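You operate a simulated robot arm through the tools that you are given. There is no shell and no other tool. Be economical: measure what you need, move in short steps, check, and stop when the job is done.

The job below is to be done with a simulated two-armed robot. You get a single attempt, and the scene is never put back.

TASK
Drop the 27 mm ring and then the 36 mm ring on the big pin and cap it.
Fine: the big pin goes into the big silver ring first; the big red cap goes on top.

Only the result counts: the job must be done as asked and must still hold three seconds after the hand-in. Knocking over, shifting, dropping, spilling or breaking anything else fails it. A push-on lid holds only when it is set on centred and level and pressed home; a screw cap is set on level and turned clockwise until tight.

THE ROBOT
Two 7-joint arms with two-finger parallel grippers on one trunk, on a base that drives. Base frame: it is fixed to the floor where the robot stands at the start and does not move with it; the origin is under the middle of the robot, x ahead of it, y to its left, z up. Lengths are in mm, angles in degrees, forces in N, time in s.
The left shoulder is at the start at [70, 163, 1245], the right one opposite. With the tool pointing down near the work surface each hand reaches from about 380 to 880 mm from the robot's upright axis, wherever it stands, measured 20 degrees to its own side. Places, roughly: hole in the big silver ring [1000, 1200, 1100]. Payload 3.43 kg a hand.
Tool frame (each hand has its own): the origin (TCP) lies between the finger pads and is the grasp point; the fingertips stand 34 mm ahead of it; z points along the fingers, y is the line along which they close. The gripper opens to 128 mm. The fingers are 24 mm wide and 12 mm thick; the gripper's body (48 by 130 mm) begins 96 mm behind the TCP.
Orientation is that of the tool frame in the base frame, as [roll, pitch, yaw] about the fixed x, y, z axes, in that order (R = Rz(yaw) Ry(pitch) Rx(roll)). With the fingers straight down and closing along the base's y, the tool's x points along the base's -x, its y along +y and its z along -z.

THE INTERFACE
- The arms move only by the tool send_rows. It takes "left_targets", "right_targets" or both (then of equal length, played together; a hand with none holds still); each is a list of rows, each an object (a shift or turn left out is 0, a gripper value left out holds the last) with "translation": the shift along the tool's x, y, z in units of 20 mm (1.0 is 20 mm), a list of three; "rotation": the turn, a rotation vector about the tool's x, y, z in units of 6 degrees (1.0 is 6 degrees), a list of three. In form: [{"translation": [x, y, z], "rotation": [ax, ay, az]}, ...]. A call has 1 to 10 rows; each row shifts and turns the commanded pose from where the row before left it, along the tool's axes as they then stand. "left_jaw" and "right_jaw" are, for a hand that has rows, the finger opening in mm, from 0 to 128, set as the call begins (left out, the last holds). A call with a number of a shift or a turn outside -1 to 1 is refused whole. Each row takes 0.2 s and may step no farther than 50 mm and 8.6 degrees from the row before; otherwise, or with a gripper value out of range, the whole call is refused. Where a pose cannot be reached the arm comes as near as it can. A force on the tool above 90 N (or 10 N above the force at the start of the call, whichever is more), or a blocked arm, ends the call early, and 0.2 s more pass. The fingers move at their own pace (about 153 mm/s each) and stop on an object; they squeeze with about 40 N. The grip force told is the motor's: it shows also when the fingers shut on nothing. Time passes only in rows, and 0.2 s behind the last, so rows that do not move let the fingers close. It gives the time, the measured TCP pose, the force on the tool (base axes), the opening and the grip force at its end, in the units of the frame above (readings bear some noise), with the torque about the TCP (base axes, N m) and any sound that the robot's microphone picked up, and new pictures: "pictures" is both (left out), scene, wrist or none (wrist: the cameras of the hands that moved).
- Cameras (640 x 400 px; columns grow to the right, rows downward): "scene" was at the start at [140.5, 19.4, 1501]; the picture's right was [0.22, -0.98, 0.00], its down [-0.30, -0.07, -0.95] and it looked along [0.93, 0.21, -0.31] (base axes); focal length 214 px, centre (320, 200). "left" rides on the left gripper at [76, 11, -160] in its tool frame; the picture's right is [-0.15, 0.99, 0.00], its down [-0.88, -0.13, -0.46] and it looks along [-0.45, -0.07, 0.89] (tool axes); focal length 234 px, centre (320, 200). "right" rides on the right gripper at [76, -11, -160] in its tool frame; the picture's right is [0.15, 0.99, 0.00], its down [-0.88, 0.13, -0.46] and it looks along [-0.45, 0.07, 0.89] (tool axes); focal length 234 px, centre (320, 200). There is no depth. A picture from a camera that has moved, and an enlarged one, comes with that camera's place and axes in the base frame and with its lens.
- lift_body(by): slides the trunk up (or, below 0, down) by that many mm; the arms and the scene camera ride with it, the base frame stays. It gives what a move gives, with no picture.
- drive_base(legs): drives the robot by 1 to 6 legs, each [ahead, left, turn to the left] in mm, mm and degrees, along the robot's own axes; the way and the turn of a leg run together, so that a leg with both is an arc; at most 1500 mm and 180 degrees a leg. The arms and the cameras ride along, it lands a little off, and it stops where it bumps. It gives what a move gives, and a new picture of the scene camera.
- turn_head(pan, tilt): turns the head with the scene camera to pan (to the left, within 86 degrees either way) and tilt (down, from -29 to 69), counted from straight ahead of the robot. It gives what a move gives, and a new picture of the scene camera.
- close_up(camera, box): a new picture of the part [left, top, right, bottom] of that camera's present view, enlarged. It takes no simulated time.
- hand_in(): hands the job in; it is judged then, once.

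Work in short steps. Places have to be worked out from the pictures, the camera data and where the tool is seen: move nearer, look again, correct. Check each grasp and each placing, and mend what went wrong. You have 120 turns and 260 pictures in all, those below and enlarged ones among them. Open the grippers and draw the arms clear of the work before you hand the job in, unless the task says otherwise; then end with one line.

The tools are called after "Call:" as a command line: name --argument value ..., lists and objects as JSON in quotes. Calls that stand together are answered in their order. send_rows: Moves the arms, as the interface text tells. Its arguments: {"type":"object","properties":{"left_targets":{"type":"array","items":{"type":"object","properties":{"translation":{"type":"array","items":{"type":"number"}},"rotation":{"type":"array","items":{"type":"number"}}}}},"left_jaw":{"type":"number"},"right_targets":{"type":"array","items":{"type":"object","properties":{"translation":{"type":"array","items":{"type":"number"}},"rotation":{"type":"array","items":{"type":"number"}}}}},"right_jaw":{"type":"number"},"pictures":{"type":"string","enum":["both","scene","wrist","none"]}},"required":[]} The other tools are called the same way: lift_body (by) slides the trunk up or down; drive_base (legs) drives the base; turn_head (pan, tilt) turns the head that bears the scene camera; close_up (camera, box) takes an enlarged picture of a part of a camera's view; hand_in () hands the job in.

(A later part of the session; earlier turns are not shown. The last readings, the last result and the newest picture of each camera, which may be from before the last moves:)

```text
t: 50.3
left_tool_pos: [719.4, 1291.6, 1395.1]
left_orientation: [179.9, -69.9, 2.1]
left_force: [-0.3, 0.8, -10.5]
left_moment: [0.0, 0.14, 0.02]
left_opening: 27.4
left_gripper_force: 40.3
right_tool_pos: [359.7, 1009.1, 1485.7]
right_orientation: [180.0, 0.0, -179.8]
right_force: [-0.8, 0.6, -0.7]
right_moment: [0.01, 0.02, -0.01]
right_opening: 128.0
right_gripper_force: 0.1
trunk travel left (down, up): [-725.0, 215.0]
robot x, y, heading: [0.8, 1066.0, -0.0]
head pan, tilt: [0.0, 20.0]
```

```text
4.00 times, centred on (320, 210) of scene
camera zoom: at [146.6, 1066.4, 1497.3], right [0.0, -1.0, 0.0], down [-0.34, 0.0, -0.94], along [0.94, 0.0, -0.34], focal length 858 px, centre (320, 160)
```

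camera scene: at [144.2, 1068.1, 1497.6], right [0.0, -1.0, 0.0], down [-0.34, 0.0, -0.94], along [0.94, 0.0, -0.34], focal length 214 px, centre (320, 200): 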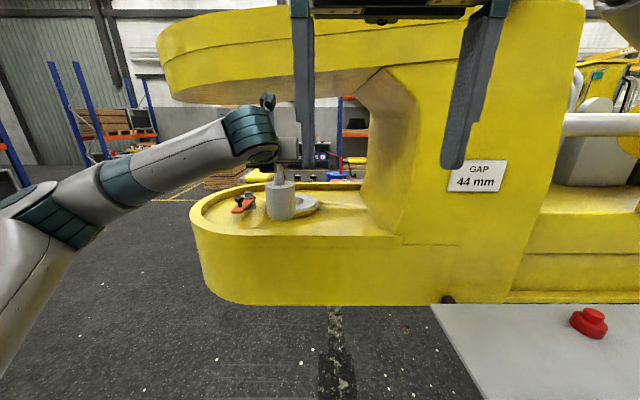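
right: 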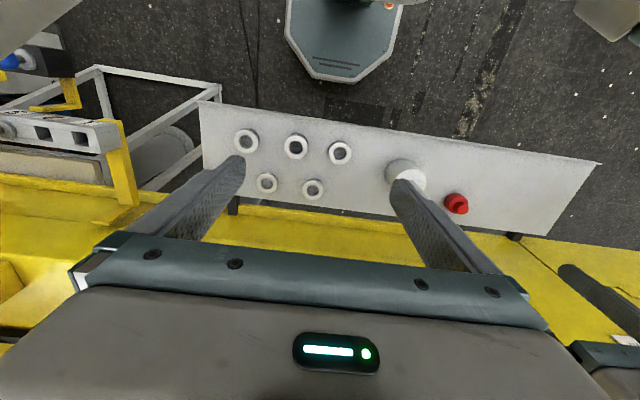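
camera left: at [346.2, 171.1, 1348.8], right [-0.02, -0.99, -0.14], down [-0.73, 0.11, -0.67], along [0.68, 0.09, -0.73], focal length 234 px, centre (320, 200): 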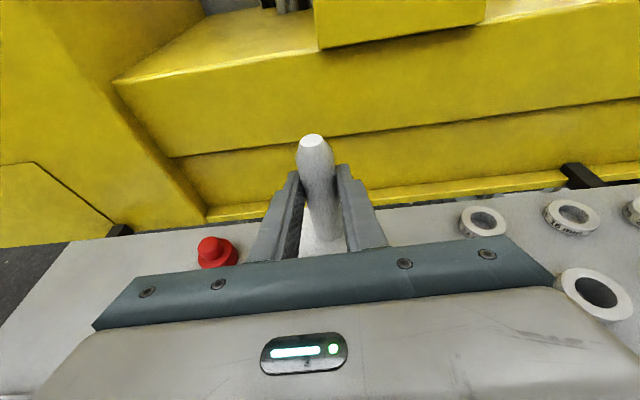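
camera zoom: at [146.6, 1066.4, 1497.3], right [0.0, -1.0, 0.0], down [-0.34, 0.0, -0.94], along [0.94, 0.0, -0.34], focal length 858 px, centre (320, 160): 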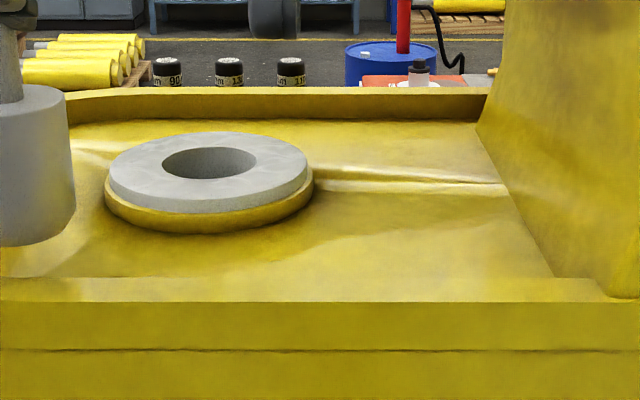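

The hole solves to about (937,1180), ring top z≈1208; pin axis coincides with the TCP. I lower to bottom clearance ~9 mm (saving roof room), slide right to line up in y, then drive 120 mm ahead.

Call:
send_rows --left_targets '[{"translation": [-0.61, 0, 0.22]}, {"translation": [0, 1, 0]}, {"translation": [0, 1, 0]}, {"translation": [0, 1, 0]}, {"translation": [0, 1, 0]}, {"translation": [0, 1, 0]}, {"translation": [0, 0.65, 0]}, {}]' --pictures "none"

Call:
drive_base --legs '[[110, 0, 0]]'

Call:
close_up --camera "scene" --box '[220, 60, 460, 260]'

Call:
close_up --camera "left" --box '[160, 0, 640, 300]'

```text
t: 52.1
left_tool_pos: [722.2, 1182.4, 1380.9]
left_orientation: [179.8, -69.9, 2.1]
left_force: [-0.4, 0.2, -11.3]
left_moment: [0.0, 0.14, -0.02]
left_opening: 27.4
left_gripper_force: 40.3
right_tool_pos: [359.3, 1008.5, 1485.7]
right_orientation: [180.0, -0.1, -179.8]
right_force: [-0.3, 0.1, 0.2]
right_moment: [0.03, 0.01, 0.0]
right_opening: 128.0
right_gripper_force: 0.1
trunk travel left (down, up): [-725.0, 215.0]
robot x, y, heading: [3.4, 1066.2, -0.1]
head pan, tilt: [0.0, 20.0]
```

```text
t: 53.3
left_tool_pos: [827.2, 1181.8, 1382.6]
left_orientation: [179.8, -69.9, 2.2]
left_force: [-0.5, -0.1, -11.4]
left_moment: [0.02, 0.17, 0.02]
left_opening: 27.3
left_gripper_force: 40.5
right_tool_pos: [466.0, 1009.7, 1486.9]
right_orientation: [180.0, 0.1, -179.7]
right_force: [0.0, 0.4, -0.1]
right_moment: [0.01, -0.02, 0.01]
right_opening: 128.0
right_gripper_force: 0.2
trunk travel left (down, up): [-725.0, 215.0]
robot x, y, heading: [107.6, 1071.0, 0.2]
head pan, tilt: [0.0, 20.0]
camera scene: at [253.5, 1066.8, 1497.6], right [0.0, -1.0, 0.0], down [-0.34, 0.0, -0.94], along [0.94, 0.0, -0.34], focal length 214 px, centre (320, 200)
```

scene: 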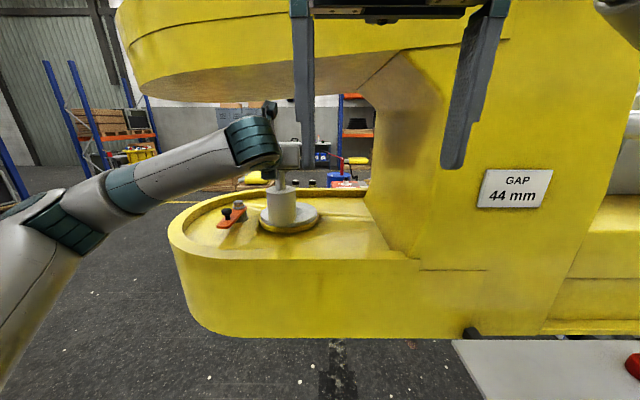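

```text
2.00 times, centred on (340, 160) of scene
camera zoom: at [253.5, 1066.8, 1497.6], right [0.0, -1.0, 0.0], down [-0.34, 0.0, -0.94], along [0.94, 0.0, -0.34], focal length 429 px, centre (280, 280)
```

zoom: 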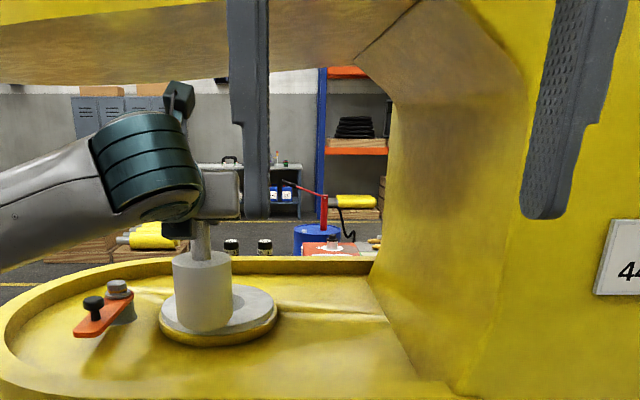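

```text
1.33 times, centred on (400, 150) of left
camera zoom: at [705.4, 1165.9, 1508.0], right [-0.01, -0.99, -0.14], down [-0.73, 0.1, -0.67], along [0.68, 0.09, -0.73], focal length 312 px, centre (213, 267)
```

zoom: 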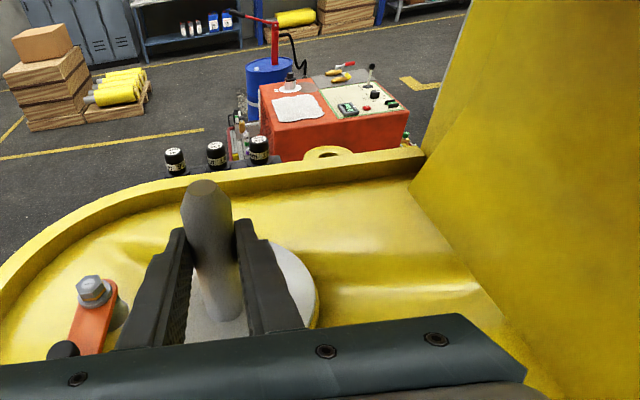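

Roof is safely higher (≈1580). I drive another 100 mm so the pin hangs almost over the hole.

Call:
drive_base --legs '[[105, 0, 0]]'

Call:
close_up --camera "scene" --box '[220, 160, 380, 260]'

Call:
close_up --camera "left" --box '[200, 80, 520, 280]'

```text
t: 54.5
left_tool_pos: [932.2, 1182.0, 1384.0]
left_orientation: [179.9, -70.1, 2.2]
left_force: [-0.7, 0.9, -10.0]
left_moment: [-0.04, 0.13, -0.02]
left_opening: 27.4
left_gripper_force: 40.1
right_tool_pos: [570.0, 1009.5, 1487.4]
right_orientation: [-179.9, 0.2, -179.6]
right_force: [0.6, 1.0, -0.1]
right_moment: [-0.03, -0.03, -0.04]
right_opening: 127.9
right_gripper_force: 0.1
trunk travel left (down, up): [-725.0, 215.0]
robot x, y, heading: [217.5, 1071.0, 0.3]
head pan, tilt: [0.0, 20.0]
camera scene: at [357.8, 1067.2, 1497.7], right [0.0, -1.0, 0.0], down [-0.34, 0.0, -0.94], along [0.94, 0.0, -0.34], focal length 214 px, centre (320, 200)
```

scene: 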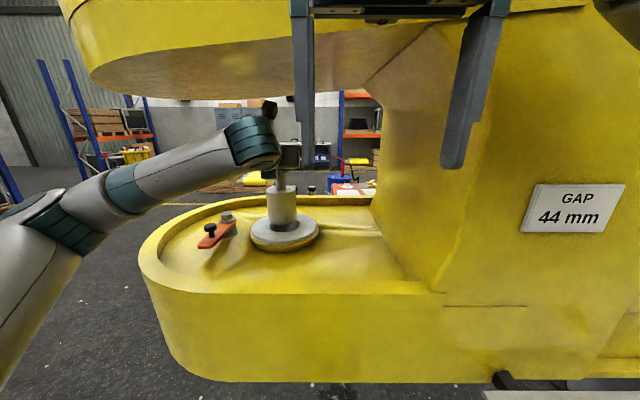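

```text
4.00 times, centred on (300, 210) of scene
camera zoom: at [357.8, 1067.2, 1497.7], right [0.0, -1.0, 0.0], down [-0.34, 0.0, -0.94], along [0.94, 0.0, -0.34], focal length 858 px, centre (400, 160)
```

zoom: 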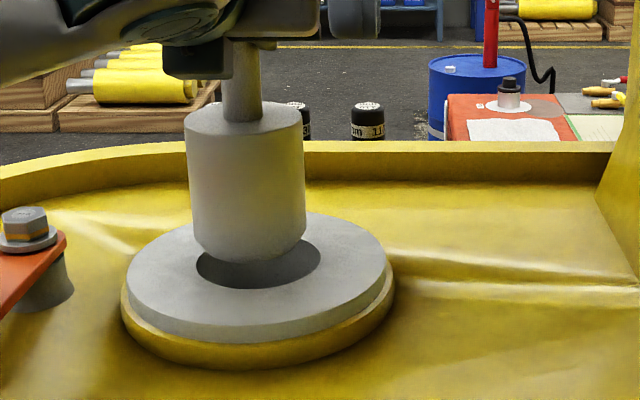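

```text
2.00 times, centred on (360, 180) of left
camera zoom: at [809.4, 1166.5, 1508.5], right [-0.01, -0.99, -0.14], down [-0.73, 0.1, -0.67], along [0.68, 0.09, -0.73], focal length 468 px, centre (240, 240)
```

zoom: 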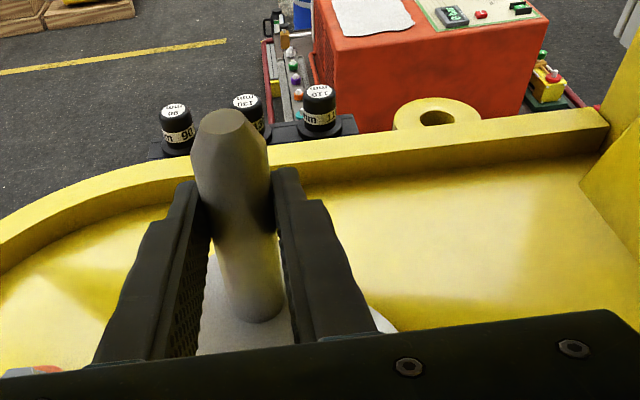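

Very clear view: the drum is ~4.5 mm left of the hole centre and maybe 3 mm short. I correct and lower 10 mm, then look again.

Call:
send_rows --left_targets '[{"translation": [0.05, 0.22, 0.14]}, {"translation": [-0.47, 0, 0.17]}, {}]' --pictures "none"

Call:
close_up --camera "scene" --box '[240, 190, 336, 250]'

```text
t: 55.3
left_tool_pos: [940.2, 1178.7, 1369.9]
left_orientation: [179.8, -69.8, 2.2]
left_force: [1.0, -0.3, -10.6]
left_moment: [-0.03, 0.14, -0.02]
left_opening: 27.5
left_gripper_force: 40.0
right_tool_pos: [575.6, 1010.4, 1485.2]
right_orientation: [179.9, -0.1, -179.6]
right_force: [-0.7, -1.2, 0.0]
right_moment: [0.02, 0.01, -0.01]
right_opening: 128.2
right_gripper_force: 0.1
trunk travel left (down, up): [-725.0, 215.0]
robot x, y, heading: [214.4, 1067.2, 0.3]
head pan, tilt: [0.0, 20.0]
```

```text
6.67 times, centred on (288, 220) of scene
camera zoom: at [362.8, 1067.7, 1497.0], right [0.0, -1.0, 0.0], down [-0.34, 0.0, -0.94], along [0.94, 0.0, -0.34], focal length 1430 px, centre (533, 67)
```

zoom: 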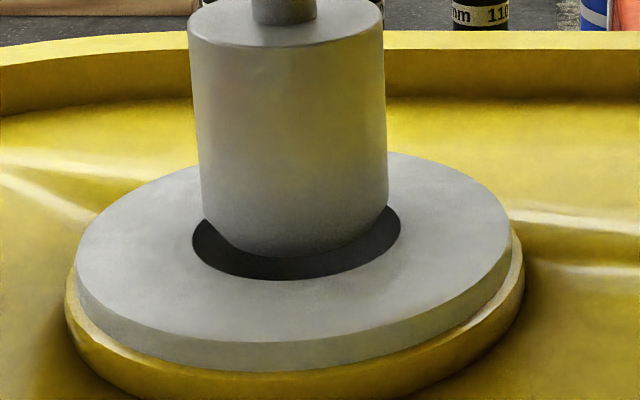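

Lateral alignment is within 1 mm. To judge fore-aft alignment I enlarge the gap region further.

Call:
close_up --camera "scene" --box '[264, 212, 304, 237]'

Call:
close_up --camera "right" --box '[0, 0, 640, 400]'

```text
16.00 times, centred on (284, 224) of scene
camera zoom: at [362.8, 1067.7, 1497.0], right [0.0, -1.0, 0.0], down [-0.34, 0.0, -0.94], along [0.94, 0.0, -0.34], focal length 3432 px, centre (896, -192)
```

zoom: 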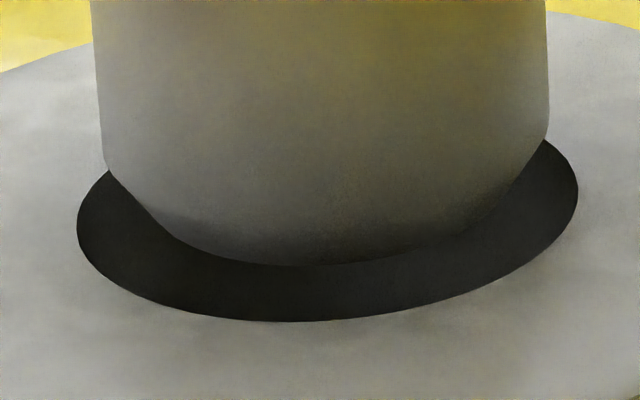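

```text
1.00 times, centred on (320, 200) of right
camera zoom: at [499.4, 999.5, 1645.5], right [-0.15, 0.99, 0.0], down [0.88, 0.14, 0.45], along [0.45, 0.07, -0.89], focal length 234 px, centre (320, 200)
```

zoom: 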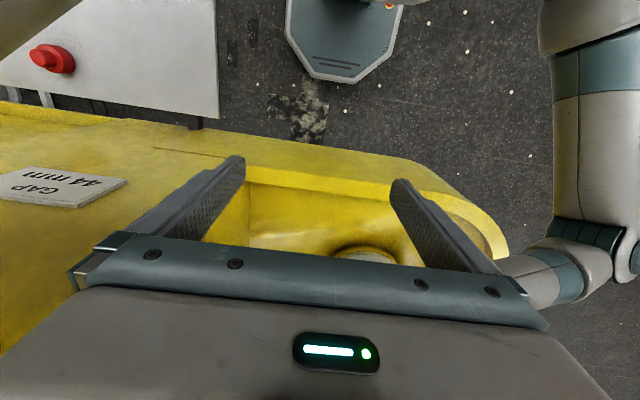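

From the enlarged view: hole 94 mm, drum 83 mm with a ~7 mm chamfer – generous. I lower 9 mm so the chamfer enters, and re-check the gap.

Call:
send_rows --left_targets '[{"translation": [-0.05, 0, -0.1]}, {"translation": [-0.21, 0, 0.077]}, {"translation": [-0.21, 0, 0.077]}, {}]' --pictures "none"

Call:
close_up --camera "scene" --box '[264, 212, 304, 237]'

```text
t: 56.3
left_tool_pos: [935.6, 1177.6, 1363.5]
left_orientation: [179.9, -69.9, 2.1]
left_force: [-0.2, 0.5, -11.4]
left_moment: [0.0, 0.15, 0.01]
left_opening: 27.4
left_gripper_force: 40.0
right_tool_pos: [573.7, 1011.0, 1485.3]
right_orientation: [179.9, 0.0, -179.6]
right_force: [-0.5, -0.2, 0.0]
right_moment: [0.01, -0.02, 0.0]
right_opening: 128.1
right_gripper_force: 0.0
trunk travel left (down, up): [-725.0, 215.0]
robot x, y, heading: [214.7, 1066.5, 0.2]
head pan, tilt: [0.0, 20.0]
```

```text
16.00 times, centred on (284, 224) of scene
camera zoom: at [360.6, 1067.4, 1497.3], right [0.0, -1.0, 0.0], down [-0.34, 0.0, -0.94], along [0.94, 0.0, -0.34], focal length 3432 px, centre (896, -192)
```

zoom: 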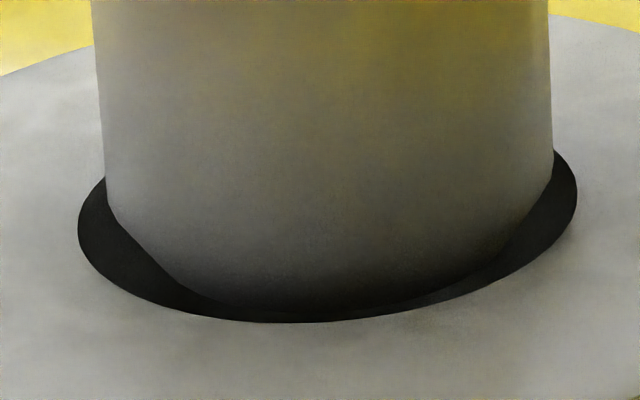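

No contact and still centred. I continue down 12 mm in small steps.

Call:
send_rows --left_targets '[{"translation": [-0.19, 0, 0.068]}, {"translation": [-0.19, 0, 0.068]}, {"translation": [-0.19, 0, 0.068]}, {}]' --pictures "none"

Call:
close_up --camera "scene" --box '[264, 212, 304, 237]'

```text
t: 57.3
left_tool_pos: [937.3, 1177.1, 1350.8]
left_orientation: [179.9, -69.8, 2.2]
left_force: [0.0, -0.8, -10.7]
left_moment: [0.04, 0.16, -0.04]
left_opening: 27.3
left_gripper_force: 39.7
right_tool_pos: [574.0, 1010.6, 1486.1]
right_orientation: [-179.9, 0.0, -179.7]
right_force: [0.3, -0.7, 0.3]
right_moment: [0.04, -0.04, -0.01]
right_opening: 128.1
right_gripper_force: 0.0
trunk travel left (down, up): [-725.0, 215.0]
robot x, y, heading: [217.3, 1068.4, 0.1]
head pan, tilt: [0.0, 20.0]
```

```text
16.00 times, centred on (284, 224) of scene
camera zoom: at [360.6, 1067.3, 1497.3], right [0.0, -1.0, 0.0], down [-0.34, 0.0, -0.94], along [0.94, 0.0, -0.34], focal length 3432 px, centre (896, -192)
```

zoom: 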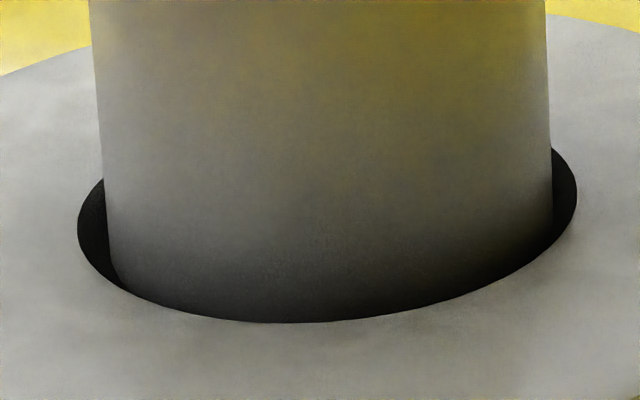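

The drum is in the hole with no side force. I lower further until it seats, letting the force guard stop me.

Call:
send_rows --left_targets '[{"translation": [-0.33, 0, 0.12]}, {"translation": [-0.33, 0, 0.12]}, {"translation": [-0.33, 0, 0.12]}, {"translation": [-0.33, 0, 0.12]}, {"translation": [-0.33, 0, 0.12]}, {"translation": [-0.33, 0, 0.12]}, {"translation": [-0.33, 0, 0.12]}, {"translation": [-0.33, 0, 0.12]}]' --pictures "scene"

```text
t: 59.1
left_tool_pos: [936.6, 1180.0, 1293.4]
left_orientation: [179.8, -69.8, 2.2]
left_force: [-0.5, -0.4, -10.1]
left_moment: [-0.02, 0.14, 0.0]
left_opening: 27.2
left_gripper_force: 40.0
right_tool_pos: [574.3, 1010.1, 1486.0]
right_orientation: [-180.0, -0.1, -179.6]
right_force: [0.2, 0.2, 0.2]
right_moment: [-0.02, -0.01, 0.01]
right_opening: 127.8
right_gripper_force: 0.0
trunk travel left (down, up): [-725.0, 215.0]
robot x, y, heading: [219.4, 1067.2, 0.1]
head pan, tilt: [0.0, 20.0]
camera scene: at [360.8, 1067.6, 1497.3], right [0.0, -1.0, 0.0], down [-0.34, 0.0, -0.94], along [0.94, 0.0, -0.34], focal length 214 px, centre (320, 200)
```

scene: 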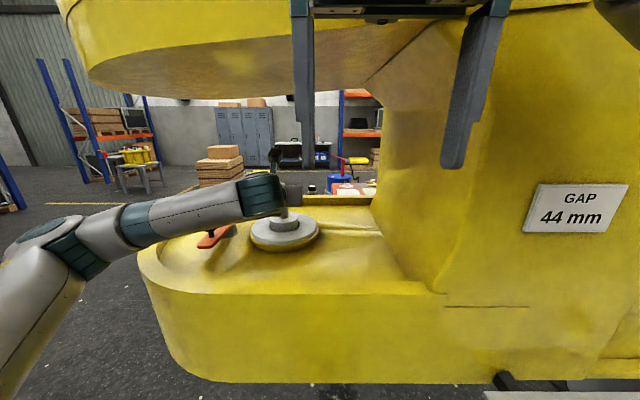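

Call:
send_rows --left_targets '[{"translation": [-0.24, 0, 0.086]}, {"translation": [-0.24, 0, 0.086]}, {"translation": [-0.24, 0, 0.086]}, {"translation": [-0.24, 0, 0.086]}, {"translation": [-0.24, 0, 0.086]}, {}]' --pictures "none"

Call:
close_up --camera "scene" --box '[220, 160, 380, 260]'

```text
t: 60.5
left_tool_pos: [937.0, 1179.1, 1269.6]
left_orientation: [179.9, -69.8, 2.1]
left_force: [0.7, 0.4, -10.5]
left_moment: [-0.02, 0.17, -0.01]
left_opening: 27.3
left_gripper_force: 39.7
right_tool_pos: [573.9, 1010.5, 1486.3]
right_orientation: [-180.0, 0.0, -179.6]
right_force: [-0.4, 0.1, 0.1]
right_moment: [-0.01, 0.01, -0.02]
right_opening: 128.0
right_gripper_force: 0.1
trunk travel left (down, up): [-725.0, 215.0]
robot x, y, heading: [213.7, 1067.2, 0.3]
head pan, tilt: [0.0, 20.0]
```

```text
4.00 times, centred on (300, 210) of scene
camera zoom: at [360.7, 1067.4, 1497.3], right [0.0, -1.0, 0.0], down [-0.34, 0.0, -0.94], along [0.94, 0.0, -0.34], focal length 858 px, centre (400, 160)
```

zoom: 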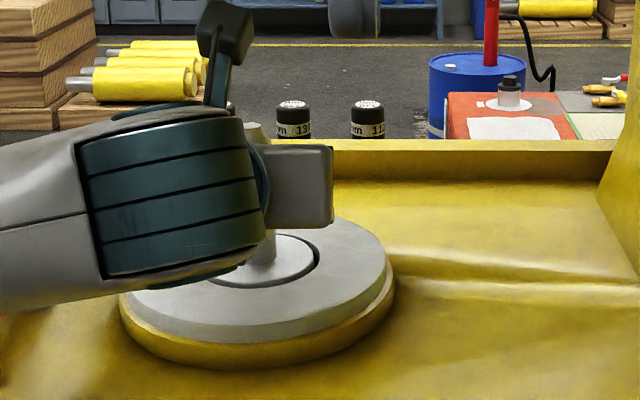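

Still hanging (drum top nearly flush). I continue down in 3.5 mm steps.

Call:
send_rows --left_targets '[{"translation": [-0.17, 0, 0.06]}, {"translation": [-0.17, 0, 0.06]}, {"translation": [-0.17, 0, 0.06]}, {"translation": [-0.17, 0, 0.06]}, {"translation": [-0.17, 0, 0.06]}, {}]' --pictures "none"

Call:
close_up --camera "scene" --box '[240, 190, 336, 250]'

Call:
close_up --camera "left" --box '[200, 80, 520, 280]'

```text
t: 61.9
left_tool_pos: [932.4, 1176.6, 1253.9]
left_orientation: [179.9, -70.3, 2.2]
left_force: [4.8, -4.6, 25.6]
left_moment: [0.09, -0.56, -0.03]
left_opening: 27.4
left_gripper_force: 40.3
right_tool_pos: [568.6, 1008.8, 1486.1]
right_orientation: [179.8, 0.2, -179.7]
right_force: [-0.2, -0.3, 0.3]
right_moment: [0.01, 0.02, 0.03]
right_opening: 128.0
right_gripper_force: 0.0
trunk travel left (down, up): [-725.0, 215.0]
robot x, y, heading: [214.2, 1065.8, 0.4]
head pan, tilt: [0.0, 20.0]
```

```text
6.67 times, centred on (288, 220) of scene
camera zoom: at [356.5, 1065.6, 1497.8], right [0.0, -1.0, 0.0], down [-0.34, 0.0, -0.94], along [0.94, 0.0, -0.34], focal length 1430 px, centre (533, 67)
```

zoom: 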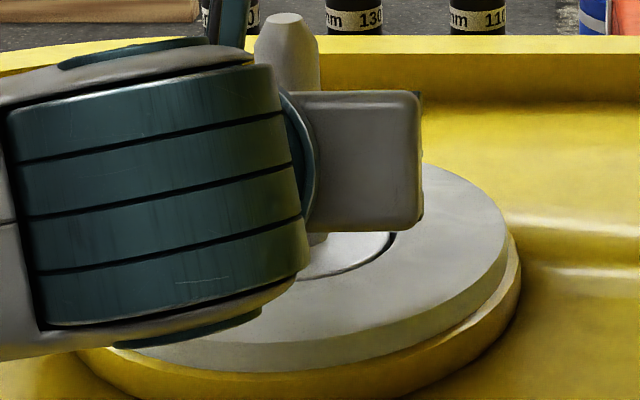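

```text
2.00 times, centred on (360, 180) of left
camera zoom: at [808.1, 1160.9, 1378.8], right [-0.01, -0.99, -0.14], down [-0.73, 0.1, -0.68], along [0.68, 0.09, -0.72], focal length 468 px, centre (240, 240)
```

zoom: 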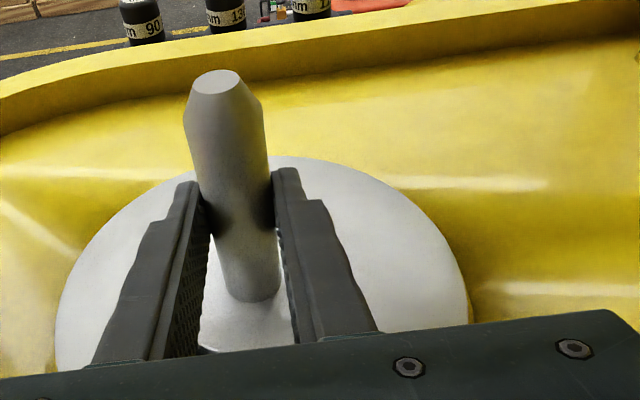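

Force turned to +25 N: the pin is seated, its shoulder slightly below the ring top. I release it.

Call:
send_rows --left_targets '[{}, {}, {}]' --left_jaw 80 --pictures "wrist"

Call:
close_up --camera "left" --box '[200, 80, 520, 280]'

```text
t: 62.7
left_tool_pos: [935.5, 1178.2, 1251.5]
left_orientation: [179.9, -70.0, 2.3]
left_force: [-0.1, -0.3, -0.6]
left_moment: [-0.03, -0.02, -0.02]
left_opening: 79.9
left_gripper_force: 0.1
right_tool_pos: [572.9, 1011.1, 1486.7]
right_orientation: [180.0, 0.0, -179.6]
right_force: [-0.2, 0.2, 0.8]
right_moment: [-0.01, -0.01, 0.04]
right_opening: 127.9
right_gripper_force: 0.1
trunk travel left (down, up): [-725.0, 215.0]
robot x, y, heading: [214.9, 1065.3, 0.2]
head pan, tilt: [0.0, 20.0]
camera left: at [811.6, 1163.0, 1375.8], right [-0.01, -0.99, -0.14], down [-0.73, 0.1, -0.67], along [0.68, 0.09, -0.73], focal length 234 px, centre (320, 200)
```

left: 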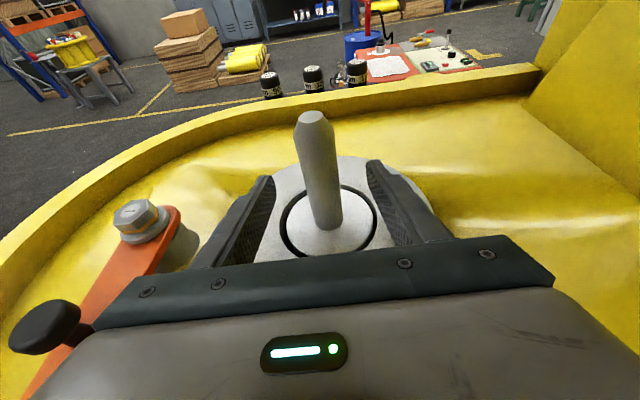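

```text
2.00 times, centred on (360, 180) of left
camera zoom: at [811.6, 1163.0, 1375.8], right [-0.01, -0.99, -0.14], down [-0.73, 0.1, -0.67], along [0.68, 0.09, -0.73], focal length 468 px, centre (240, 240)
```

zoom: 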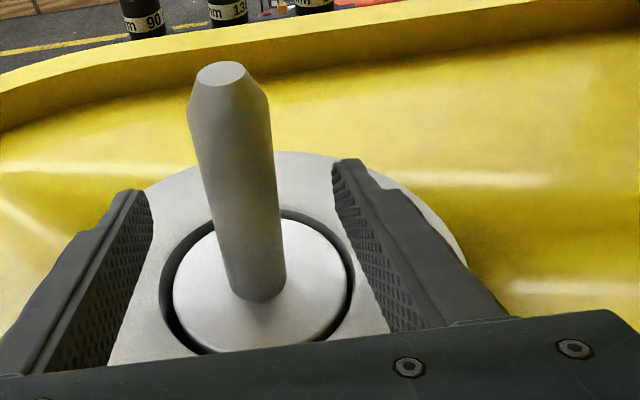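

The pin stands seated and plumb in the silver ring; axis ≈ (941,1178), spindle top ≈ 1307. I draw the hand back along its approach and drive to the rings.

Call:
send_rows --left_targets '[{"translation": [-0.34, 0, -0.94]}, {"translation": [-0.34, 0, -0.94]}, {"translation": [-0.34, 0, -0.94]}, {"translation": [-0.34, 0, -0.94]}, {"translation": [-0.34, 0, -0.94]}]' --pictures "none"

Call:
drive_base --legs '[[-500, 0, 0], [0, -1165, 0]]'

Call:
close_up --camera "left" --box '[0, 0, 640, 400]'

```text
t: 63.9
left_tool_pos: [832.8, 1174.2, 1252.3]
left_orientation: [179.9, -70.0, 2.1]
left_force: [-0.7, 0.0, 0.0]
left_moment: [-0.02, -0.02, 0.01]
left_opening: 80.1
left_gripper_force: 0.1
right_tool_pos: [571.5, 1010.1, 1486.2]
right_orientation: [180.0, 0.2, -179.7]
right_force: [0.3, 0.0, 0.0]
right_moment: [-0.03, 0.0, -0.01]
right_opening: 128.0
right_gripper_force: 0.1
trunk travel left (down, up): [-725.0, 215.0]
robot x, y, heading: [220.8, 1068.6, -0.0]
head pan, tilt: [0.0, 20.0]
```

```text
t: 72.5
left_tool_pos: [312.3, -7.8, 1251.7]
left_orientation: [179.8, -70.0, 1.9]
left_force: [-0.3, -0.1, -0.6]
left_moment: [-0.01, 0.02, 0.02]
left_opening: 79.9
left_gripper_force: 0.1
right_tool_pos: [48.6, -169.9, 1485.9]
right_orientation: [-180.0, 0.0, 180.0]
right_force: [-0.4, -0.2, 0.0]
right_moment: [0.0, -0.01, -0.03]
right_opening: 128.2
right_gripper_force: 0.1
trunk travel left (down, up): [-725.0, 215.0]
robot x, y, heading: [-304.3, -107.4, -0.1]
head pan, tilt: [0.0, 20.0]
camera scene: at [-162.8, -110.7, 1497.4], right [0.0, -1.0, 0.0], down [-0.34, 0.0, -0.94], along [0.94, 0.0, -0.34], focal length 214 px, centre (320, 200)
```

scene: 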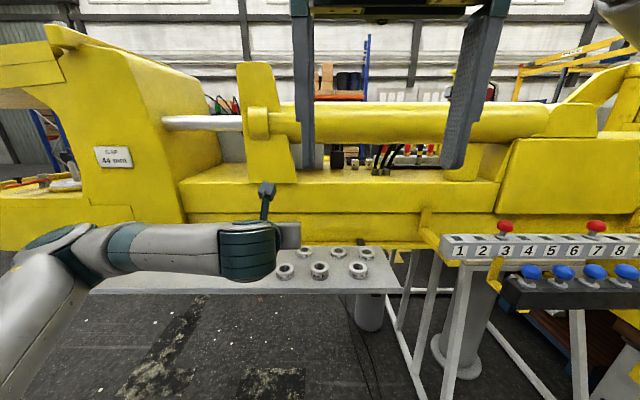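

```text
1.00 times, centred on (320, 200) of left
camera zoom: at [188.9, -22.0, 1377.1], right [-0.02, -0.99, -0.14], down [-0.73, 0.11, -0.67], along [0.68, 0.09, -0.73], focal length 234 px, centre (320, 200)
```

zoom: 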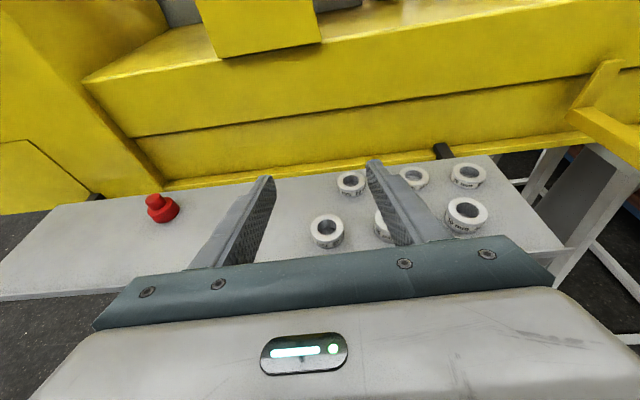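

The 27 mm ring (nearest to the pin's old spot) is at about (441,8). I descend in front of it to z 1070.

Call:
send_rows --left_targets '[{"translation": [-0.92, -0.083, 0.44]}, {"translation": [-0.92, -0.083, 0.44]}, {"translation": [-0.92, -0.083, 0.44]}, {"translation": [-0.92, -0.083, 0.44]}, {"translation": [-0.92, -0.083, 0.44]}, {"translation": [-0.92, -0.083, 0.44]}, {"translation": [-0.92, -0.083, 0.44]}, {"translation": [-0.92, -0.083, 0.44]}, {"translation": [-0.92, -0.083, 0.44]}]' --left_jaw 96 --pictures "none"

Call:
close_up --camera "left" --box '[160, 0, 640, 300]'

```text
t: 74.5
left_tool_pos: [329.7, 7.4, 1070.0]
left_orientation: [179.7, -70.0, 1.8]
left_force: [-0.6, -0.8, 0.2]
left_moment: [0.02, 0.03, 0.05]
left_opening: 96.0
left_gripper_force: 0.0
right_tool_pos: [49.4, -170.9, 1485.5]
right_orientation: [180.0, 0.1, 180.0]
right_force: [-0.2, -0.9, -0.4]
right_moment: [0.0, 0.02, -0.01]
right_opening: 127.9
right_gripper_force: 0.0
trunk travel left (down, up): [-725.0, 215.0]
robot x, y, heading: [-300.7, -105.3, -0.2]
head pan, tilt: [0.0, 20.0]
```

```text
1.33 times, centred on (400, 150) of left
camera zoom: at [206.1, -7.3, 1195.1], right [-0.02, -0.99, -0.14], down [-0.73, 0.11, -0.67], along [0.68, 0.09, -0.73], focal length 312 px, centre (213, 267)
```

zoom: 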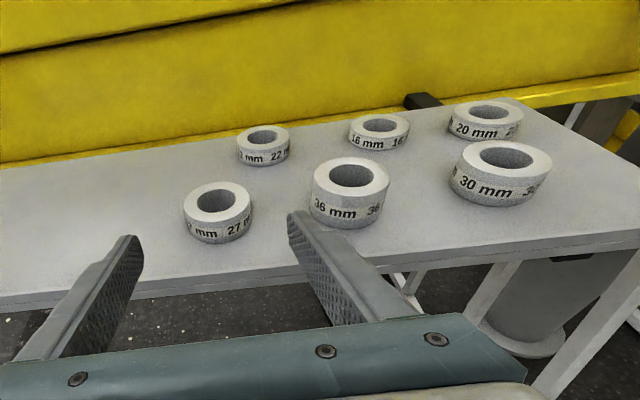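

27 mm ring confirmed at (442,8), hole ≈38 mm. I descend and slide forward so the pads straddle it.

Call:
send_rows --left_targets '[{"translation": [-0.51, 0, 0.72]}, {"translation": [-0.51, 0, 0.72]}, {"translation": [-0.51, 0, 0.72]}, {"translation": [0.28, 0.02, 0.76]}, {"translation": [0.28, 0.02, 0.76]}, {"translation": [0.28, 0.02, 0.76]}, {"translation": [0.25, 0.02, 0.7]}, {}]' --pictures "wrist"

```text
t: 76.3
left_tool_pos: [423.8, 8.6, 1027.0]
left_orientation: [179.8, -69.9, 1.8]
left_force: [-0.5, 0.5, -0.5]
left_moment: [0.03, -0.01, 0.03]
left_opening: 96.0
left_gripper_force: 0.1
right_tool_pos: [49.8, -169.3, 1485.6]
right_orientation: [180.0, 0.0, 179.9]
right_force: [0.2, 0.0, 0.0]
right_moment: [-0.02, -0.03, -0.01]
right_opening: 128.2
right_gripper_force: 0.1
trunk travel left (down, up): [-725.0, 215.0]
robot x, y, heading: [-306.0, -110.9, -0.3]
head pan, tilt: [0.0, 20.0]
camera left: at [299.3, -6.7, 1152.4], right [-0.02, -0.99, -0.14], down [-0.73, 0.11, -0.67], along [0.68, 0.09, -0.73], focal length 234 px, centre (320, 200)
```

left: 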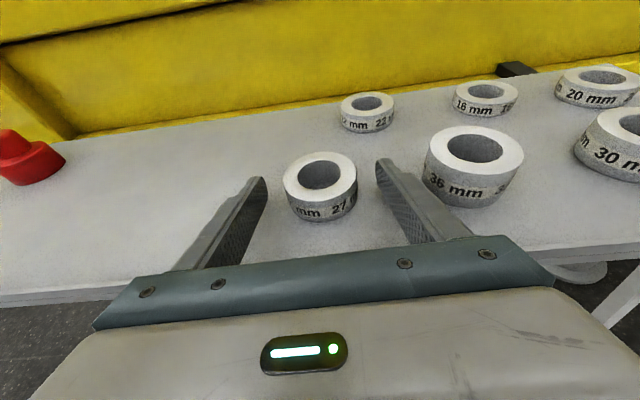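

Ring top centre at (443,8), right between the pads near the tips. I close.

Call:
send_rows --left_targets '[{}, {}, {}, {}]' --left_jaw 0 --pictures "none"

Call:
send_rows --left_targets '[{"translation": [0.4, 0, -0.145]}, {"translation": [0.9, 0, -0.33]}, {"translation": [0.94, 0, -0.342]}, {"translation": [0.94, 0, -0.342]}, {}]' --pictures "wrist"

```text
t: 77.3
left_tool_pos: [422.5, 7.7, 1026.6]
left_orientation: [179.9, -70.0, 1.8]
left_force: [-0.5, -0.9, 1.0]
left_moment: [0.11, 0.01, -0.02]
left_opening: 61.2
left_gripper_force: 40.3
right_tool_pos: [49.1, -171.0, 1487.2]
right_orientation: [180.0, 0.2, 180.0]
right_force: [0.1, 0.5, -0.7]
right_moment: [0.0, -0.01, 0.01]
right_opening: 127.8
right_gripper_force: 0.1
trunk travel left (down, up): [-725.0, 215.0]
robot x, y, heading: [-307.2, -110.1, -0.4]
head pan, tilt: [0.0, 20.0]
```

```text
t: 78.5
left_tool_pos: [422.0, 8.2, 1093.9]
left_orientation: [179.9, -69.9, 1.9]
left_force: [-0.2, -0.2, -3.6]
left_moment: [-0.01, 0.11, 0.0]
left_opening: 61.6
left_gripper_force: 39.4
right_tool_pos: [49.7, -168.8, 1486.5]
right_orientation: [180.0, 0.1, 180.0]
right_force: [0.0, -0.6, -0.4]
right_moment: [0.01, -0.01, -0.02]
right_opening: 128.1
right_gripper_force: 0.1
trunk travel left (down, up): [-725.0, 215.0]
robot x, y, heading: [-307.9, -106.4, -0.3]
head pan, tilt: [0.0, 20.0]
camera left: at [298.6, -6.2, 1218.1], right [-0.02, -0.99, -0.14], down [-0.73, 0.11, -0.67], along [0.68, 0.09, -0.73], focal length 234 px, centre (320, 200)
```

left: 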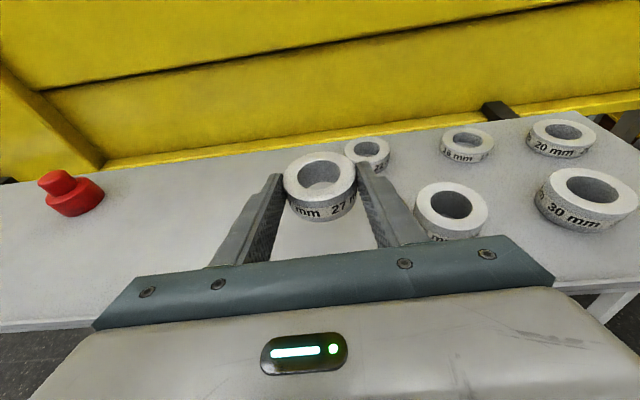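

Ring 27 is held level (Ø61). I raise to z≈1348 and drive back to the pin, stopping about 100 mm short.

Call:
send_rows --left_targets '[{"translation": [0.92, 0, -0.334]}, {"translation": [0.92, 0, -0.334]}, {"translation": [0.92, 0, -0.334]}, {"translation": [0.92, 0, -0.334]}, {"translation": [0.92, 0, -0.334]}, {"translation": [0.92, 0, -0.334]}, {"translation": [0.92, 0, -0.334]}]' --pictures "none"

Call:
send_rows --left_targets '[{"translation": [0.92, 0, -0.334]}, {"translation": [0.92, 0, -0.334]}, {"translation": [0.92, 0, -0.334]}, {"translation": [0.92, 0, -0.334]}, {"translation": [0.92, 0, -0.334]}, {"translation": [0.92, 0, -0.334]}]' --pictures "none"

Call:
drive_base --legs '[[0, 1160, 0], [370, 0, 0]]'

Call:
close_up --camera "left" --box '[80, 0, 560, 300]'

```text
t: 80.1
left_tool_pos: [423.9, 12.0, 1230.3]
left_orientation: [179.8, -69.8, 1.8]
left_force: [-1.0, 0.2, -3.8]
left_moment: [0.0, 0.09, 0.01]
left_opening: 61.5
left_gripper_force: 40.1
right_tool_pos: [50.4, -169.5, 1486.8]
right_orientation: [180.0, 0.2, 180.0]
right_force: [-1.1, 0.5, -1.1]
right_moment: [0.0, -0.03, 0.0]
right_opening: 128.0
right_gripper_force: 0.2
trunk travel left (down, up): [-725.0, 215.0]
robot x, y, heading: [-305.0, -110.0, -0.3]
head pan, tilt: [0.0, 20.0]
```

```text
t: 81.5
left_tool_pos: [425.1, 11.1, 1348.3]
left_orientation: [179.9, -70.0, 1.9]
left_force: [-0.3, -0.5, -4.6]
left_moment: [-0.03, 0.1, 0.0]
left_opening: 61.2
left_gripper_force: 39.5
right_tool_pos: [50.6, -169.1, 1486.0]
right_orientation: [-180.0, 0.1, 179.9]
right_force: [0.3, 0.4, -0.2]
right_moment: [0.01, -0.04, -0.01]
right_opening: 127.9
right_gripper_force: 0.0
trunk travel left (down, up): [-725.0, 215.0]
robot x, y, heading: [-302.6, -108.9, -0.2]
head pan, tilt: [0.0, 20.0]
```

```text
t: 89.3
left_tool_pos: [783.3, 1172.2, 1348.2]
left_orientation: [179.9, -70.0, 1.8]
left_force: [-0.1, 0.8, -3.8]
left_moment: [-0.02, 0.12, 0.0]
left_opening: 61.1
left_gripper_force: 39.4
right_tool_pos: [409.1, 992.0, 1486.8]
right_orientation: [179.9, 0.0, 179.9]
right_force: [-0.8, 0.0, 0.6]
right_moment: [0.02, 0.02, 0.02]
right_opening: 127.9
right_gripper_force: 0.1
trunk travel left (down, up): [-725.0, 215.0]
robot x, y, heading: [54.5, 1050.6, -0.2]
head pan, tilt: [0.0, 20.0]
camera scene: at [196.7, 1051.1, 1497.6], right [0.0, -1.0, 0.0], down [-0.34, 0.0, -0.94], along [0.94, 0.0, -0.34], focal length 214 px, centre (320, 200)
```

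scene: 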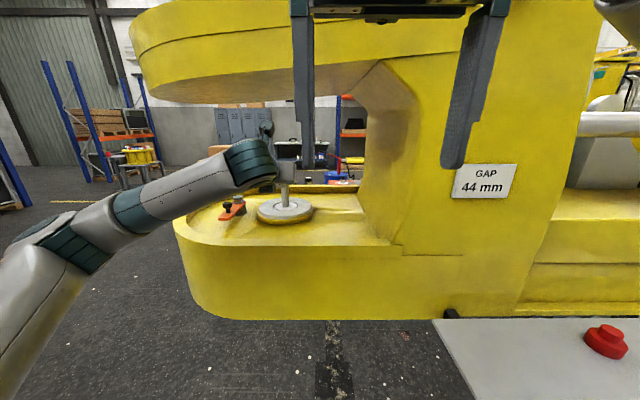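

```text
1.33 times, centred on (320, 150) of left
camera zoom: at [659.8, 1157.2, 1473.4], right [-0.02, -0.99, -0.14], down [-0.73, 0.11, -0.67], along [0.68, 0.09, -0.73], focal length 312 px, centre (320, 267)
```

zoom: 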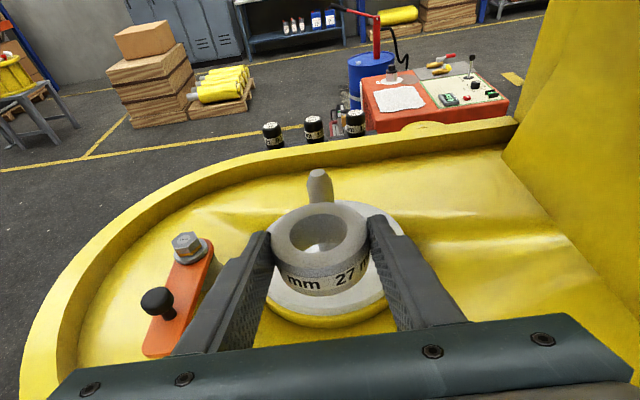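

Spindle top sits at ≈(942,1177). I drive ahead 120 mm so that the ring comes over the spindle, then trim.

Call:
drive_base --legs '[[130, 4, 0]]'

Call:
close_up --camera "left" --box '[200, 60, 520, 260]'

Call:
close_up --camera "scene" --box '[220, 120, 380, 220]'

```text
t: 90.6
left_tool_pos: [915.9, 1175.6, 1350.5]
left_orientation: [179.8, -70.1, 1.8]
left_force: [0.0, -0.3, -4.7]
left_moment: [0.03, 0.12, -0.03]
left_opening: 61.1
left_gripper_force: 39.3
right_tool_pos: [541.6, 995.4, 1486.1]
right_orientation: [179.9, 0.2, 180.0]
right_force: [-1.2, 0.3, -0.3]
right_moment: [0.0, -0.03, -0.02]
right_opening: 128.2
right_gripper_force: 0.0
trunk travel left (down, up): [-725.0, 215.0]
robot x, y, heading: [186.8, 1055.5, -0.3]
head pan, tilt: [0.0, 20.0]
camera scene: at [329.4, 1054.5, 1497.6], right [0.0, -1.0, 0.0], down [-0.34, 0.0, -0.94], along [0.94, 0.0, -0.34], focal length 214 px, centre (320, 200)
```

scene: 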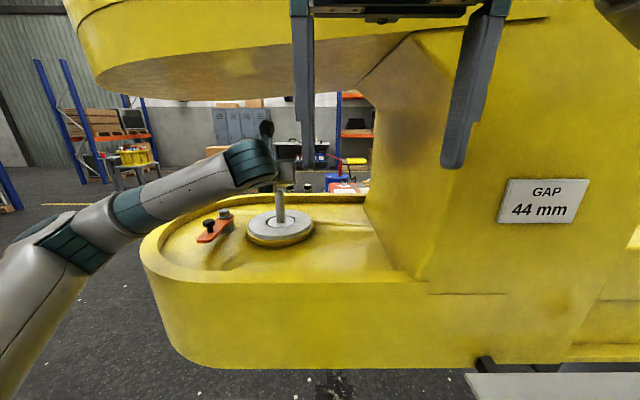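

```text
2.00 times, centred on (360, 160) of left
camera zoom: at [792.3, 1160.6, 1473.9], right [-0.02, -0.99, -0.14], down [-0.73, 0.11, -0.67], along [0.68, 0.09, -0.73], focal length 468 px, centre (240, 280)
```

zoom: 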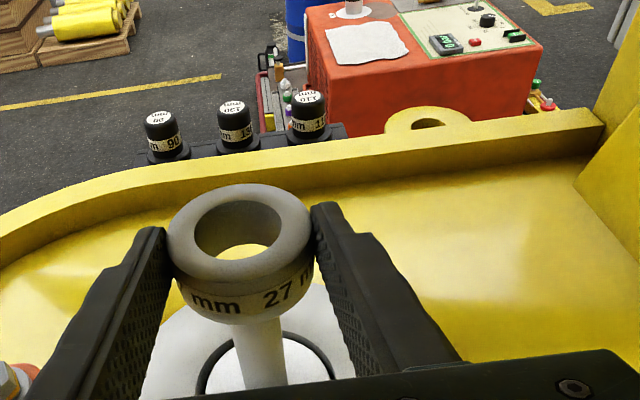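

```text
4.00 times, centred on (300, 170) of scene
camera zoom: at [329.4, 1054.5, 1497.6], right [0.0, -1.0, 0.0], down [-0.34, 0.0, -0.94], along [0.94, 0.0, -0.34], focal length 858 px, centre (400, 320)
```

zoom: 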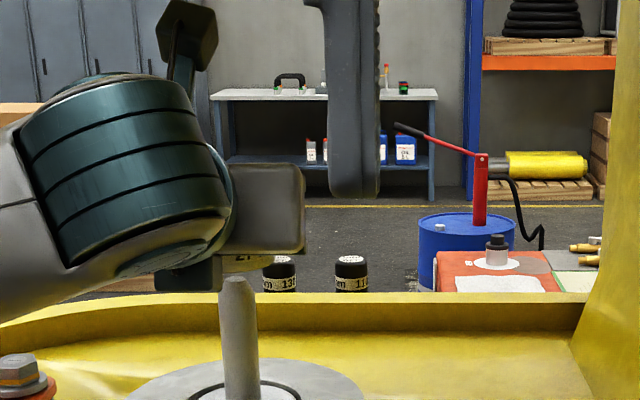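

The ring centre is ~7 mm short of the spindle axis and laterally right. I shift forward 7 mm and lower 20 mm.

Call:
send_rows --left_targets '[{"translation": [0.12, 0, 0.33]}, {"translation": [-0.235, 0, 0.085]}, {"translation": [-0.235, 0, 0.085]}, {"translation": [-0.235, 0, 0.085]}, {"translation": [-0.235, 0, 0.085]}, {}]' --pictures "none"

Call:
close_up --camera "left" --box '[240, 110, 400, 210]'

```text
t: 92.0
left_tool_pos: [925.3, 1176.2, 1327.4]
left_orientation: [179.7, -69.9, 1.8]
left_force: [0.3, 0.8, -4.0]
left_moment: [-0.03, 0.1, -0.02]
left_opening: 61.4
left_gripper_force: 39.8
right_tool_pos: [543.8, 996.4, 1485.6]
right_orientation: [180.0, 0.1, 180.0]
right_force: [-0.1, -0.1, 0.0]
right_moment: [0.0, 0.01, -0.02]
right_opening: 127.8
right_gripper_force: 0.1
trunk travel left (down, up): [-725.0, 215.0]
robot x, y, heading: [187.2, 1056.3, -0.3]
head pan, tilt: [0.0, 20.0]
```

```text
4.00 times, centred on (320, 160) of left
camera zoom: at [800.9, 1160.5, 1452.2], right [-0.02, -0.99, -0.14], down [-0.73, 0.11, -0.67], along [0.68, 0.09, -0.73], focal length 937 px, centre (320, 360)
```

zoom: 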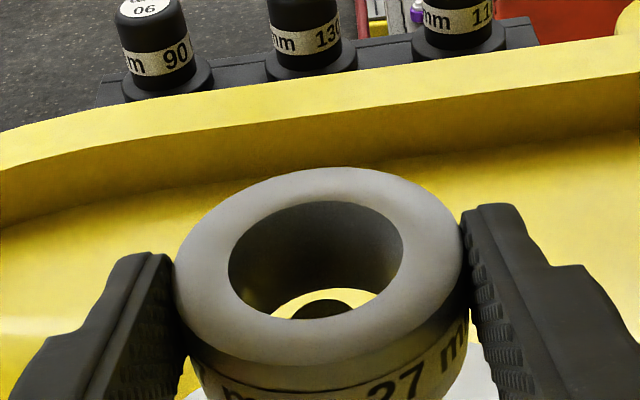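

Looking through the bore, the spindle tip is within the hole and concentric. I lower the ring down the spindle with the force guard on.

Call:
send_rows --left_targets '[{"translation": [-0.3, 0, 0.109]}, {"translation": [-0.47, 0, 0.171]}, {"translation": [-0.47, 0, 0.171]}, {"translation": [-0.47, 0, 0.171]}, {"translation": [-0.47, 0, 0.171]}]' --pictures "none"

Call:
close_up --camera "left" --box '[200, 60, 520, 260]'

```text
t: 93.2
left_tool_pos: [924.7, 1176.4, 1282.4]
left_orientation: [179.7, -70.1, 1.9]
left_force: [0.6, 0.7, -4.7]
left_moment: [-0.01, 0.08, 0.01]
left_opening: 61.2
left_gripper_force: 40.0
right_tool_pos: [542.6, 995.6, 1486.9]
right_orientation: [-180.0, 0.0, 179.9]
right_force: [-0.8, -0.5, 0.0]
right_moment: [-0.01, 0.01, 0.02]
right_opening: 128.0
right_gripper_force: 0.1
trunk travel left (down, up): [-725.0, 215.0]
robot x, y, heading: [186.6, 1053.0, -0.4]
head pan, tilt: [0.0, 20.0]
```

```text
2.00 times, centred on (360, 160) of left
camera zoom: at [800.3, 1161.2, 1406.5], right [-0.02, -0.99, -0.14], down [-0.73, 0.11, -0.67], along [0.68, 0.09, -0.73], focal length 468 px, centre (240, 280)
```

zoom: 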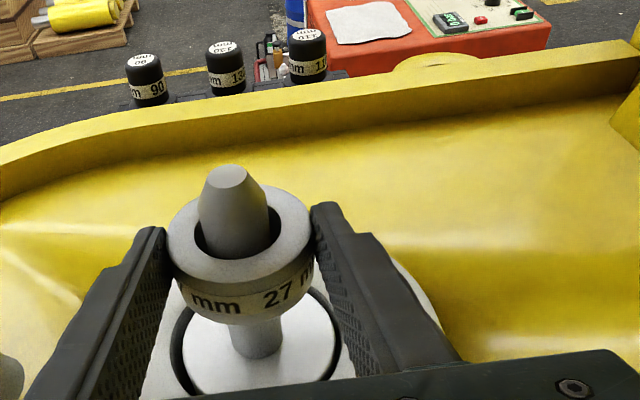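

The ring is over the spindle, well centred. I lower another 44 mm.

Call:
send_rows --left_targets '[{"translation": [-0.41, 0, 0.15]}, {"translation": [-0.41, 0, 0.15]}, {"translation": [-0.41, 0, 0.15]}, {"translation": [-0.41, 0, 0.15]}, {"translation": [-0.41, 0, 0.15]}, {}]' --pictures "none"

Call:
close_up --camera "left" --box '[200, 60, 520, 260]'

```text
t: 94.6
left_tool_pos: [924.6, 1175.1, 1237.5]
left_orientation: [179.8, -69.9, 1.8]
left_force: [-0.1, 0.7, -3.6]
left_moment: [0.01, 0.13, 0.02]
left_opening: 61.1
left_gripper_force: 39.2
right_tool_pos: [542.5, 995.3, 1486.0]
right_orientation: [180.0, 0.1, 179.9]
right_force: [-0.3, 0.3, -0.1]
right_moment: [0.02, -0.02, -0.02]
right_opening: 127.9
right_gripper_force: 0.0
trunk travel left (down, up): [-725.0, 215.0]
robot x, y, heading: [188.2, 1057.6, -0.2]
head pan, tilt: [0.0, 20.0]
```

```text
2.00 times, centred on (360, 160) of left
camera zoom: at [801.7, 1160.3, 1362.3], right [-0.02, -0.99, -0.14], down [-0.73, 0.11, -0.67], along [0.68, 0.09, -0.73], focal length 468 px, centre (240, 280)
```

zoom: 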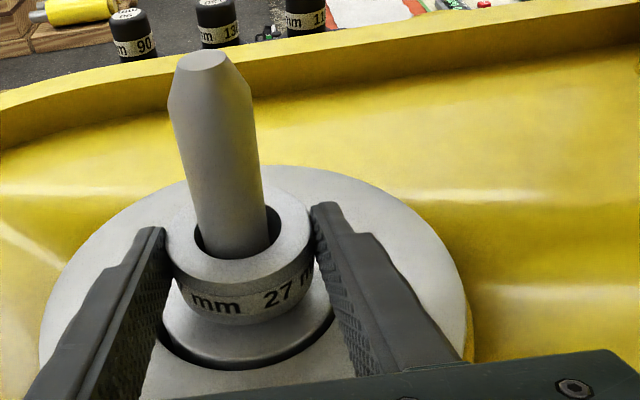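

A few mm remain above the shoulder. I lower 3 mm and release.

Call:
send_rows --left_targets '[{"translation": [-0.14, 0, 0.05]}, {}]' --pictures "none"

Call:
send_rows --left_targets '[{}, {}, {}]' --left_jaw 96 --pictures "none"

Call:
close_up --camera "left" --box '[200, 60, 520, 260]'

```text
t: 95.2
left_tool_pos: [925.7, 1174.8, 1234.3]
left_orientation: [180.0, -70.1, 1.8]
left_force: [-1.3, 0.4, -4.6]
left_moment: [0.01, 0.1, 0.0]
left_opening: 61.1
left_gripper_force: 40.2
right_tool_pos: [542.1, 996.8, 1485.9]
right_orientation: [-180.0, 0.1, 179.9]
right_force: [-0.1, 0.2, 0.4]
right_moment: [0.0, 0.01, 0.0]
right_opening: 128.2
right_gripper_force: 0.0
trunk travel left (down, up): [-725.0, 215.0]
robot x, y, heading: [187.7, 1054.4, -0.2]
head pan, tilt: [0.0, 20.0]
```

```text
t: 96.0
left_tool_pos: [925.2, 1175.4, 1234.6]
left_orientation: [179.7, -70.0, 1.9]
left_force: [0.7, -0.2, 0.0]
left_moment: [0.06, 0.01, 0.02]
left_opening: 96.2
left_gripper_force: 0.1
right_tool_pos: [542.3, 996.0, 1486.2]
right_orientation: [180.0, 0.1, 179.9]
right_force: [-0.4, -0.1, -0.1]
right_moment: [-0.01, -0.01, -0.01]
right_opening: 128.0
right_gripper_force: 0.0
trunk travel left (down, up): [-725.0, 215.0]
robot x, y, heading: [188.4, 1059.9, -0.0]
head pan, tilt: [0.0, 20.0]
```

```text
2.00 times, centred on (360, 160) of left
camera zoom: at [801.3, 1160.4, 1359.7], right [-0.02, -0.99, -0.14], down [-0.73, 0.11, -0.67], along [0.68, 0.09, -0.73], focal length 468 px, centre (240, 280)
```

zoom: 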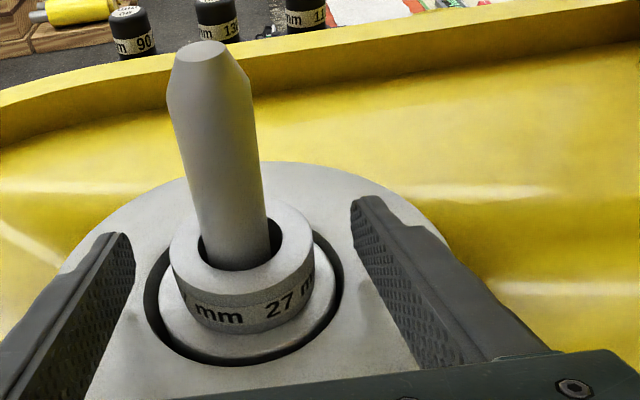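

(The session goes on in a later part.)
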